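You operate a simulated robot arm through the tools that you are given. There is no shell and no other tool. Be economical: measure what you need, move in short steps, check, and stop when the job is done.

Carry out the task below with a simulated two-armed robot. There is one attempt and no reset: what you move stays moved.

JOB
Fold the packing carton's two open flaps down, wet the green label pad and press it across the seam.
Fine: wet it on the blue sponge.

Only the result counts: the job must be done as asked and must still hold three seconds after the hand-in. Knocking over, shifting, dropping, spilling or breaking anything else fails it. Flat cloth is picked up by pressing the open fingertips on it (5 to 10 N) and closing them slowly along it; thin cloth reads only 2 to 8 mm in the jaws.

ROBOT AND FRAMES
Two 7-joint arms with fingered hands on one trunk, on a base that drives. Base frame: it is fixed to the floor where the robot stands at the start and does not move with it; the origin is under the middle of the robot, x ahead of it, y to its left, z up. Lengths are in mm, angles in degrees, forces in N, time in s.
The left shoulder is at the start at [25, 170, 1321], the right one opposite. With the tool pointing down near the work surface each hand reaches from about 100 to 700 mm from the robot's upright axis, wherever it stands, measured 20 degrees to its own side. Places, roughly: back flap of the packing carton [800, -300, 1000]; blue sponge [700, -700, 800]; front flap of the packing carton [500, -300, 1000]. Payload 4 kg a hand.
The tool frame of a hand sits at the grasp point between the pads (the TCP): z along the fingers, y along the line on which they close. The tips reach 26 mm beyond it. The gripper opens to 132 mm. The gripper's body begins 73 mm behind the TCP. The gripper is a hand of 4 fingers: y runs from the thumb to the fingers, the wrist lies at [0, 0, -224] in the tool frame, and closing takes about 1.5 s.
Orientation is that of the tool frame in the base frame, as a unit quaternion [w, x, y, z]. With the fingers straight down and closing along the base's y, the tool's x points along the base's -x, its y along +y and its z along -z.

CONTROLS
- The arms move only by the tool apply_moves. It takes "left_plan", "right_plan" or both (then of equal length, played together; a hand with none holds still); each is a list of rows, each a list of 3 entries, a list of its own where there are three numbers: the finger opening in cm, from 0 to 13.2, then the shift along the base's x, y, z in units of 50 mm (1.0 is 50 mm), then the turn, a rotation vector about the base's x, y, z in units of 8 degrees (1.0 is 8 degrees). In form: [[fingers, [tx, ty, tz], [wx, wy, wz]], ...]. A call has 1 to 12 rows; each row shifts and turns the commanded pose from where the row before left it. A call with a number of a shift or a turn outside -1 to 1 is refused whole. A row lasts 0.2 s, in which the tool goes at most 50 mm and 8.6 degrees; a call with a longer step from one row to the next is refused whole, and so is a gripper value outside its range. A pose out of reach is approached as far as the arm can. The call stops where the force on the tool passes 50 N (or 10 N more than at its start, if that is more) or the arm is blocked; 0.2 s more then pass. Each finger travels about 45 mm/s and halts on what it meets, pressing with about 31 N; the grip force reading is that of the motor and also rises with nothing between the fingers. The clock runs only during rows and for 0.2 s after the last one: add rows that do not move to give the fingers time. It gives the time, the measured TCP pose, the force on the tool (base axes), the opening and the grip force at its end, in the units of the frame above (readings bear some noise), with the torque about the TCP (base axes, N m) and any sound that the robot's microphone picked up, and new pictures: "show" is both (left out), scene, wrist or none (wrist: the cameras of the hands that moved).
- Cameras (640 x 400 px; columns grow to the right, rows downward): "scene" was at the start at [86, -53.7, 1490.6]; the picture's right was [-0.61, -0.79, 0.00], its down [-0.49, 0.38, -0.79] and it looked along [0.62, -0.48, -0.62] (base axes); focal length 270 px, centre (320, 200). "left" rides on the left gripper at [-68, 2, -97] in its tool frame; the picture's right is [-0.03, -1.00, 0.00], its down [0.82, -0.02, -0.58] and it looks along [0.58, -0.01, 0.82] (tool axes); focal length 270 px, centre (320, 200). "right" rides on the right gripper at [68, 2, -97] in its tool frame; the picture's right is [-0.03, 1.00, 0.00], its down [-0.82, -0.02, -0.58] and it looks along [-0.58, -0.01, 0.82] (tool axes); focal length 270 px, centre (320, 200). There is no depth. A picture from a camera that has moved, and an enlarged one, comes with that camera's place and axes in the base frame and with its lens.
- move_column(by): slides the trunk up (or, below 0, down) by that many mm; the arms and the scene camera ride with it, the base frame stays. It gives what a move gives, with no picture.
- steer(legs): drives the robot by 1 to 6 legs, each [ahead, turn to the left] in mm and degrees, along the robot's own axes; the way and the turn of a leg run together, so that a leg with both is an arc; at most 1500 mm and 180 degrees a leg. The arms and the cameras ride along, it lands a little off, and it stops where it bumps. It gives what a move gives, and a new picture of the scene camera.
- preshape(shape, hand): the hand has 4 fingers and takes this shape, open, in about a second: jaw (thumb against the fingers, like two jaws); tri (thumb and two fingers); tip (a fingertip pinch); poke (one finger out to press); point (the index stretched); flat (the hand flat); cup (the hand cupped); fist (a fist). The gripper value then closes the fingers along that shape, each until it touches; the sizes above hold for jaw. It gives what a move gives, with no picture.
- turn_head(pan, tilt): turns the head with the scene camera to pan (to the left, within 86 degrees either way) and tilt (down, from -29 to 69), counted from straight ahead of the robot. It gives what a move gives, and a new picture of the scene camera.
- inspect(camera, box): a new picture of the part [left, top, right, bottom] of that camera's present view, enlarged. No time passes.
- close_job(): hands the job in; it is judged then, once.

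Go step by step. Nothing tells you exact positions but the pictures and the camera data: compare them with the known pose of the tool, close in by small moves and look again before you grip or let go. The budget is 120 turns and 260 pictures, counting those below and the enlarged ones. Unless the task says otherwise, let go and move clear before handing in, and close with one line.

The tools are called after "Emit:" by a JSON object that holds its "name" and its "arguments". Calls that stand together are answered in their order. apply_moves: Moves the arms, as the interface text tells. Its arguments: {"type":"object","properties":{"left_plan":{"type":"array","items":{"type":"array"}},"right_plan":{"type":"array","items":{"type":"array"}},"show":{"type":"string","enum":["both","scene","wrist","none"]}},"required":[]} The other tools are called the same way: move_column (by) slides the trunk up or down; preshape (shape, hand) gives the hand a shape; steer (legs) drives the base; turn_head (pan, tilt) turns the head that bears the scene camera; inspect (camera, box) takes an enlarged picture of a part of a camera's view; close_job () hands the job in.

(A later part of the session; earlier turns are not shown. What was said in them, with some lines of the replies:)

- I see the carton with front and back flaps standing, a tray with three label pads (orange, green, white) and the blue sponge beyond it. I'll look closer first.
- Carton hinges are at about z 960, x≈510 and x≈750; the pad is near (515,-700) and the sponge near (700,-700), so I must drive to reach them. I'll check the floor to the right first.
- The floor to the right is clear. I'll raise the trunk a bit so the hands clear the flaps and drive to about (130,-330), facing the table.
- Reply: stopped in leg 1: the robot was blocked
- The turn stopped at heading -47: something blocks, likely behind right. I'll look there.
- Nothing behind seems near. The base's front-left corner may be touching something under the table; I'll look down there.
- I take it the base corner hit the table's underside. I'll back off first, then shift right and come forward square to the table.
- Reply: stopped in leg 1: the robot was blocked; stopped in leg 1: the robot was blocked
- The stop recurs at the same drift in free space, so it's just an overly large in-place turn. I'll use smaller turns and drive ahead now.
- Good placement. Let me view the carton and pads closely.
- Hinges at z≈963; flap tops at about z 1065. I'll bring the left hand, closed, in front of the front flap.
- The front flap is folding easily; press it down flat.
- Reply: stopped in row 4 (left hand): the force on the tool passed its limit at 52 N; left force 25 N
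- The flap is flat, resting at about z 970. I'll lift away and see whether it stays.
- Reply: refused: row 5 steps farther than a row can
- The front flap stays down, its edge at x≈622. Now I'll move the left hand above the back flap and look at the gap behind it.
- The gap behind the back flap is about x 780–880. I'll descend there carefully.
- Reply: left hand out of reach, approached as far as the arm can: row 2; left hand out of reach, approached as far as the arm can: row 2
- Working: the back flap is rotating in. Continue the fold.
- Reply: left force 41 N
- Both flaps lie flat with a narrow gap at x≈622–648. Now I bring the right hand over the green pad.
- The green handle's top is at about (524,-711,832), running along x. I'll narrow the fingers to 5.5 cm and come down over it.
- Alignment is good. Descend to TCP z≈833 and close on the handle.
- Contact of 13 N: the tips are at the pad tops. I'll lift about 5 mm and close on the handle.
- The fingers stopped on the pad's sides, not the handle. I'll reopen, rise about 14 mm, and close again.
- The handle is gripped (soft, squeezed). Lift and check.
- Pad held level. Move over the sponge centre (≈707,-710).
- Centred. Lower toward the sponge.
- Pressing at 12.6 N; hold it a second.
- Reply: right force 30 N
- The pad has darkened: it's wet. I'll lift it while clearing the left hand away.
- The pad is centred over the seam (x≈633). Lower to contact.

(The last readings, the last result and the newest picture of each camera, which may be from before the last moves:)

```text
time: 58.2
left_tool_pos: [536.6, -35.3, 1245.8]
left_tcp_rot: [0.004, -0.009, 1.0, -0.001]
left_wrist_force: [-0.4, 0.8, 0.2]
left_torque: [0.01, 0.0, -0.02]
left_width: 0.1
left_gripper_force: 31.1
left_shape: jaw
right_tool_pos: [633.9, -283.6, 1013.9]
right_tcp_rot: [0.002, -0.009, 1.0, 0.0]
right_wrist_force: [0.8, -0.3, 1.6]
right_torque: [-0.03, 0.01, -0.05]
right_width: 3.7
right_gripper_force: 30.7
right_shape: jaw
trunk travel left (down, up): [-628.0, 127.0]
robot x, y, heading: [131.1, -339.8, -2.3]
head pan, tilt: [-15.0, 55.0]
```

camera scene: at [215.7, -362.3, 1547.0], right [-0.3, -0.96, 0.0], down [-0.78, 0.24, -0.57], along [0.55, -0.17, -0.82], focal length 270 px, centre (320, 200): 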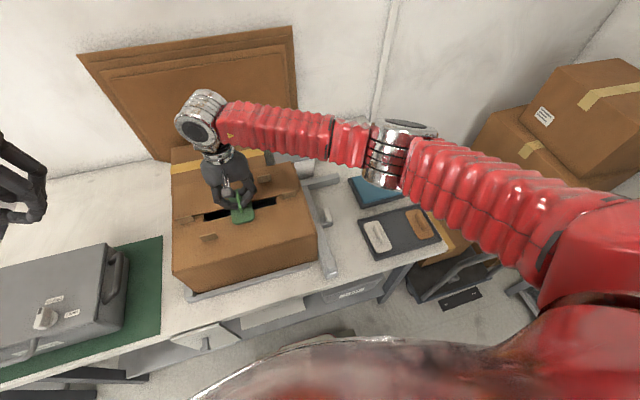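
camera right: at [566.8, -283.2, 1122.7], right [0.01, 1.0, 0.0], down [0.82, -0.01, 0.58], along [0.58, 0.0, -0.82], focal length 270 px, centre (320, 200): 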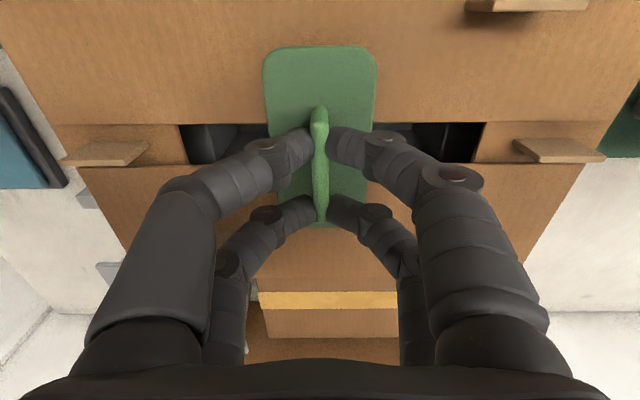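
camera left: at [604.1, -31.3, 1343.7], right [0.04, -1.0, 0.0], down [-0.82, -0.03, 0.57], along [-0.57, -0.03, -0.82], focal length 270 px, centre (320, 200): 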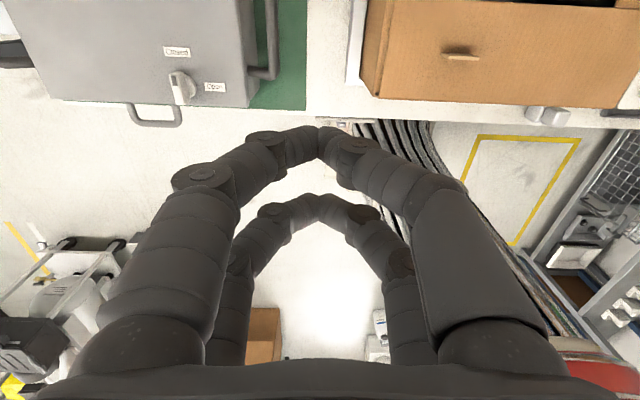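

Contact is starting; press further and hold.

Emit:
{"name": "apply_moves", "arguments": {"right_plan": [[0, [0, 0, -0.06], [0, 0, 0]], [0, [0, 0, -0.02], [0, 0, 0]], [0, [0, 0, 0], [0, 0, 0]], [0, [0, 0, 0], [0, 0, 0]]]}}

```text
time: 59.2
left_tool_pos: [534.1, -35.2, 1247.7]
left_tcp_rot: [0.004, -0.009, 1.0, -0.001]
left_wrist_force: [-0.9, 0.3, -0.3]
left_torque: [-0.03, 0.01, -0.02]
left_width: 0.1
left_gripper_force: 31.0
left_shape: jaw
right_tool_pos: [634.2, -284.0, 1011.4]
right_tcp_rot: [0.002, -0.009, 1.0, 0.001]
right_wrist_force: [0.6, -1.0, 33.5]
right_torque: [-0.03, 0.08, 0.05]
right_width: 3.6
right_gripper_force: 30.7
right_shape: jaw
trunk travel left (down, up): [-628.0, 127.0]
robot x, y, heading: [135.0, -340.0, -2.3]
head pan, tilt: [-15.0, 55.0]
camera scene: at [212.6, -362.5, 1547.4], right [-0.3, -0.96, 0.0], down [-0.78, 0.24, -0.57], along [0.55, -0.17, -0.82], focal length 270 px, centre (320, 200)
camera right: at [564.6, -283.4, 1108.9], right [0.01, 1.0, 0.0], down [0.81, -0.01, 0.58], along [0.58, 0.0, -0.81], focal length 270 px, centre (320, 200)
```

scene: 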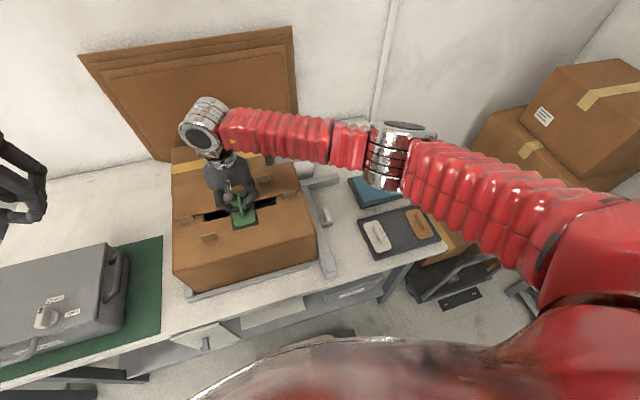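
right: 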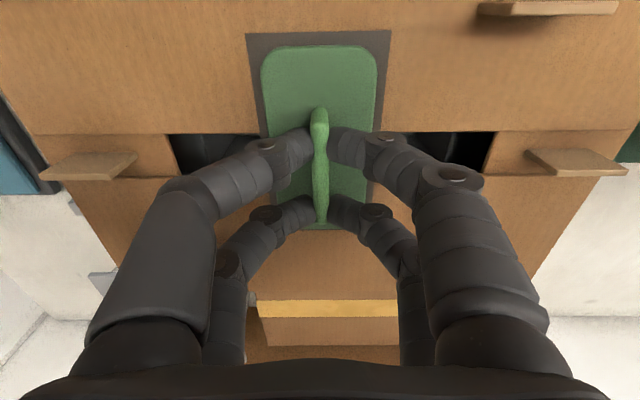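

A dark footprint appeared under the pad – it seems to be bonding. Hold the press longer.

Emit:
{"name": "apply_moves", "arguments": {"right_plan": [[0, [0, 0, 0], [0, 0, 0]], [0, [0, 0, 0], [0, 0, 0]], [0, [0, 0, 0], [0, 0, 0]], [0, [0, 0, 0], [0, 0, 0]], [0, [0, 0, 0], [0, 0, 0]], [0, [0, 0, 0], [0, 0, 0]], [0, [0, 0, 0], [0, 0, 0]], [0, [0, 0, 0], [0, 0, 0]], [0, [0, 0, 0], [0, 0, 0]], [0, [0, 0, 0], [0, 0, 0]], [0, [0, 0, 0], [0, 0, 0]], [0, [0, 0, 0], [0, 0, 0]]]}}

Emit:
{"name": "inspect", "arguments": {"camera": "scene", "box": [180, 130, 300, 250]}}

```text
time: 61.8
left_tool_pos: [534.2, -36.0, 1246.7]
left_tcp_rot: [0.005, -0.009, 1.0, -0.002]
left_wrist_force: [-0.1, 0.0, 0.3]
left_torque: [0.01, -0.02, 0.02]
left_width: 0.0
left_gripper_force: 31.2
left_shape: jaw
right_tool_pos: [631.7, -284.6, 1011.8]
right_tcp_rot: [0.003, -0.008, 1.0, 0.001]
right_wrist_force: [1.7, -0.3, 35.1]
right_torque: [0.02, 0.1, 0.02]
right_width: 3.9
right_gripper_force: 30.8
right_shape: jaw
trunk travel left (down, up): [-628.0, 127.0]
robot x, y, heading: [135.1, -341.5, -2.3]
head pan, tilt: [-15.0, 55.0]
camera scene: at [212.4, -362.2, 1547.3], right [-0.3, -0.96, 0.0], down [-0.78, 0.24, -0.57], along [0.55, -0.17, -0.82], focal length 270 px, centre (320, 200)
camera right: at [564.6, -283.5, 1108.7], right [0.01, 1.0, 0.0], down [0.81, -0.01, 0.58], along [0.58, 0.0, -0.81], focal length 270 px, centre (320, 200)
```

scene: 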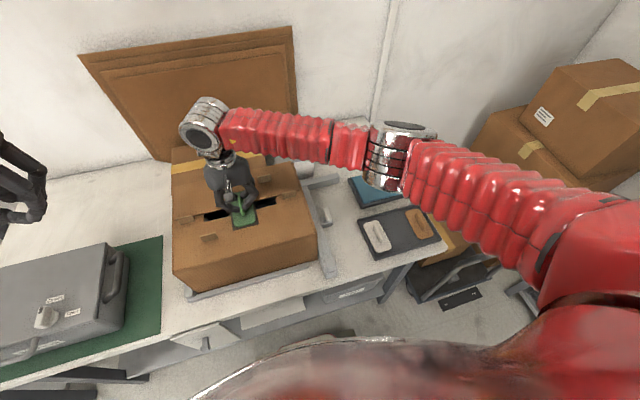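
right: 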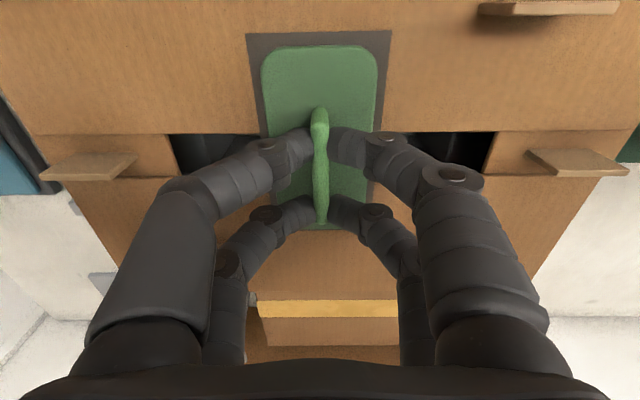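

```text
3.33 times, centred on (240, 190) of scene
camera zoom: at [212.4, -362.2, 1547.3], right [-0.3, -0.96, 0.0], down [-0.78, 0.24, -0.57], along [0.55, -0.17, -0.82], focal length 899 px, centre (587, 233)
```

zoom: 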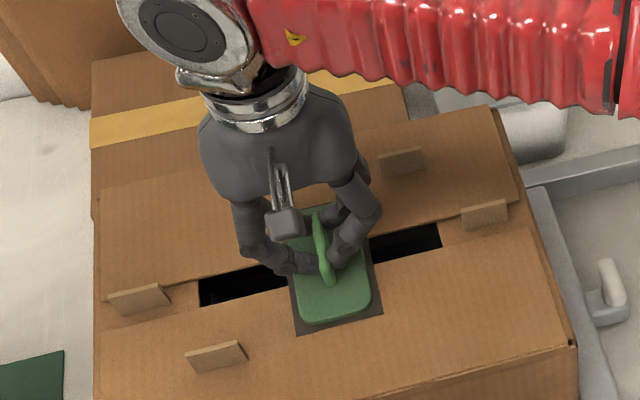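

The pad spans the seam. Ease off, release gently and rise.

Emit:
{"name": "apply_moves", "arguments": {"right_plan": [[0, [0, 0, 0.05], [0, 0, 0]], [1.5, [0, 0, 0], [0, 0, 0]], [3, [0, 0, 0], [0, 0, 0]], [4.5, [0, 0, 0], [0, 0, 0]], [4.5, [0, 0, 0], [0, 0, 0]], [4.5, [0, 0, 0.2], [0, 0, 0]], [4.5, [0, 0, 0.5], [0, 0, 0]], [4.5, [0, 0, 1], [0, 0, 0]], [4.5, [0, 0, 1], [0, 0, 0]], [4.5, [0, 0, 1], [0, 0, 0]]]}}

Emit:
{"name": "inspect", "arguments": {"camera": "scene", "box": [150, 110, 350, 300]}}

```text
time: 64.0
left_tool_pos: [536.5, -35.0, 1245.7]
left_tcp_rot: [0.003, -0.009, 1.0, -0.002]
left_wrist_force: [0.6, -0.6, -0.3]
left_torque: [0.0, -0.02, 0.0]
left_width: 0.3
left_gripper_force: 31.3
left_shape: jaw
right_tool_pos: [631.4, -283.0, 1195.9]
right_tcp_rot: [0.0, -0.008, 1.0, 0.0]
right_wrist_force: [-0.2, -0.1, -0.1]
right_torque: [0.02, -0.03, 0.02]
right_width: 44.6
right_gripper_force: 0.1
right_shape: jaw
trunk travel left (down, up): [-628.0, 127.0]
robot x, y, heading: [131.4, -336.6, -2.4]
head pan, tilt: [-15.0, 55.0]
camera scene: at [215.2, -361.9, 1547.1], right [-0.3, -0.96, 0.0], down [-0.78, 0.24, -0.57], along [0.55, -0.17, -0.82], focal length 270 px, centre (320, 200)
camera right: at [563.5, -280.9, 1292.1], right [0.01, 1.0, 0.0], down [0.82, -0.01, 0.58], along [0.58, -0.01, -0.82], focal length 270 px, centre (320, 200)
```

scene: 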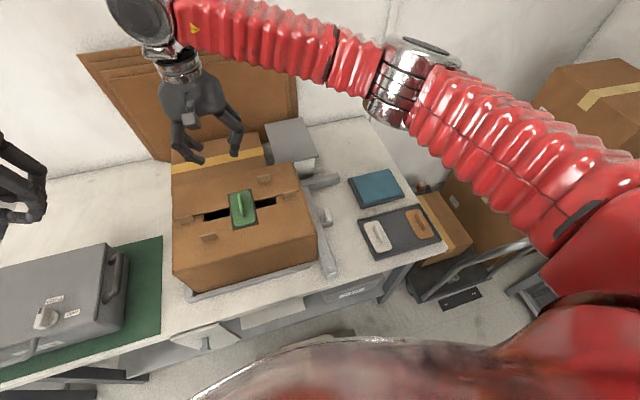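
right: 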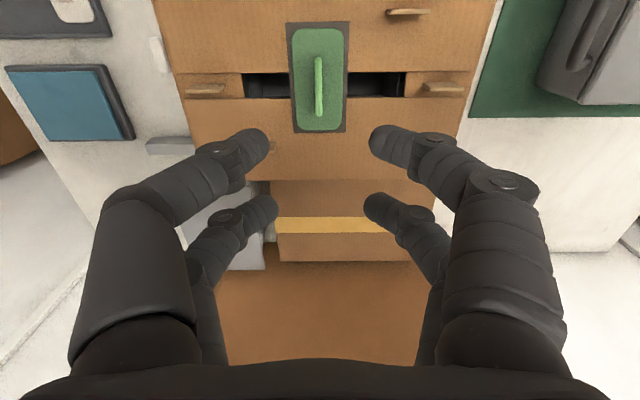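

```text
2.11 times, centred on (250, 205) of scene
camera zoom: at [215.2, -361.9, 1547.1], right [-0.3, -0.96, 0.0], down [-0.78, 0.24, -0.57], along [0.55, -0.17, -0.82], focal length 568 px, centre (467, 190)
```

zoom: 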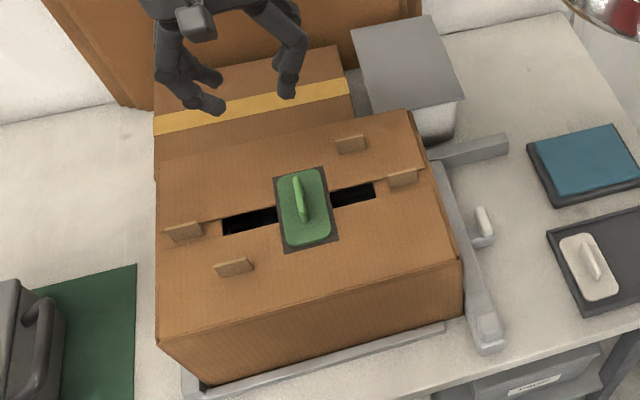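

Pad is stuck across the seam with the flaps flat and nothing else disturbed. I'll rise a bit more and verify it holds.

Emit:
{"name": "apply_moves", "arguments": {"right_plan": [[4.5, [0, -0.6, 0.3], [0, 0, 0]], [4.5, [0, -0.8, 0], [0, 0, 0]], [4.5, [0, -0.8, 0], [0, 0, 0]], [4.5, [0, -0.8, 0], [0, 0, 0]], [4.5, [0, 0, 0], [0, 0, 0]], [4.5, [0, 0, 0], [0, 0, 0]], [4.5, [0, 0, 0], [0, 0, 0]], [4.5, [0, 0, 0], [0, 0, 0]], [4.5, [0, 0, 0], [0, 0, 0]], [4.5, [0, 0, 0], [0, 0, 0]]], "show": "scene"}}

Emit:
{"name": "inspect", "arguments": {"camera": "scene", "box": [150, 110, 350, 300]}}

```text
time: 66.2
left_tool_pos: [537.6, -35.3, 1245.0]
left_tcp_rot: [0.003, -0.009, 1.0, -0.001]
left_wrist_force: [-0.5, 0.6, 0.3]
left_torque: [0.02, -0.01, 0.01]
left_width: 0.0
left_gripper_force: 30.6
left_shape: jaw
right_tool_pos: [634.3, -434.6, 1212.7]
right_tcp_rot: [0.0, -0.009, 1.0, -0.001]
right_wrist_force: [-0.2, 0.1, -0.5]
right_torque: [0.03, 0.0, 0.02]
right_width: 44.7
right_gripper_force: 0.1
right_shape: jaw
trunk travel left (down, up): [-628.0, 127.0]
robot x, y, heading: [131.1, -340.7, -2.3]
head pan, tilt: [-15.0, 55.0]
camera scene: at [215.8, -362.1, 1547.0], right [-0.3, -0.96, 0.0], down [-0.78, 0.24, -0.57], along [0.55, -0.17, -0.82], focal length 270 px, centre (320, 200)
```

scene: 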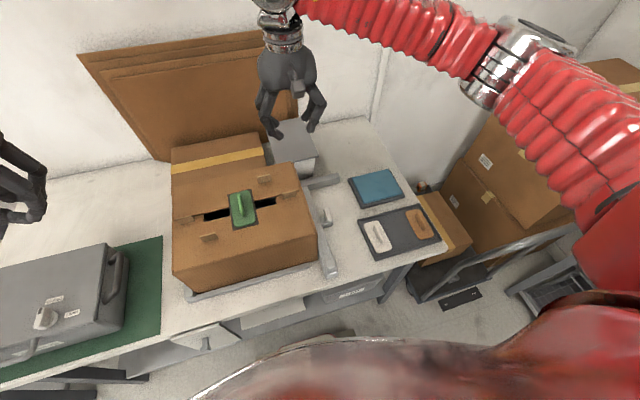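

```text
2.11 times, centred on (250, 205) of scene
camera zoom: at [215.8, -362.1, 1547.0], right [-0.3, -0.96, 0.0], down [-0.78, 0.24, -0.57], along [0.55, -0.17, -0.82], focal length 568 px, centre (467, 190)
```

zoom: 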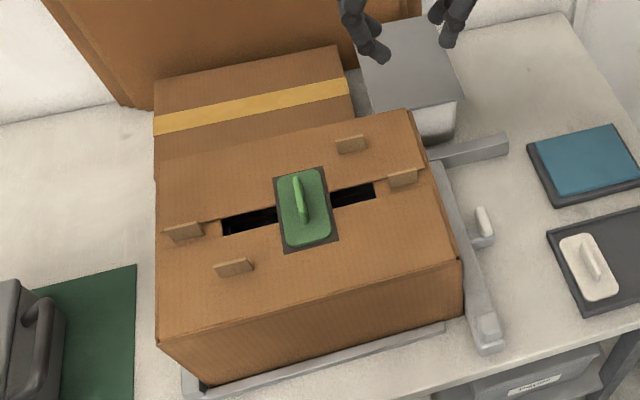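

Everything holds; handing in.

Emit:
{"name": "close_job", "arguments": {}}

```text
The job is handed in.
```

I folded both flaps down, wet the green label pad on the blue sponge, and pressed it across the seam. A couple of seconds after I let go, the pad was still across the seam and the flaps were still flat. I saw nothing else moved or knocked over, and I've handed the job in.
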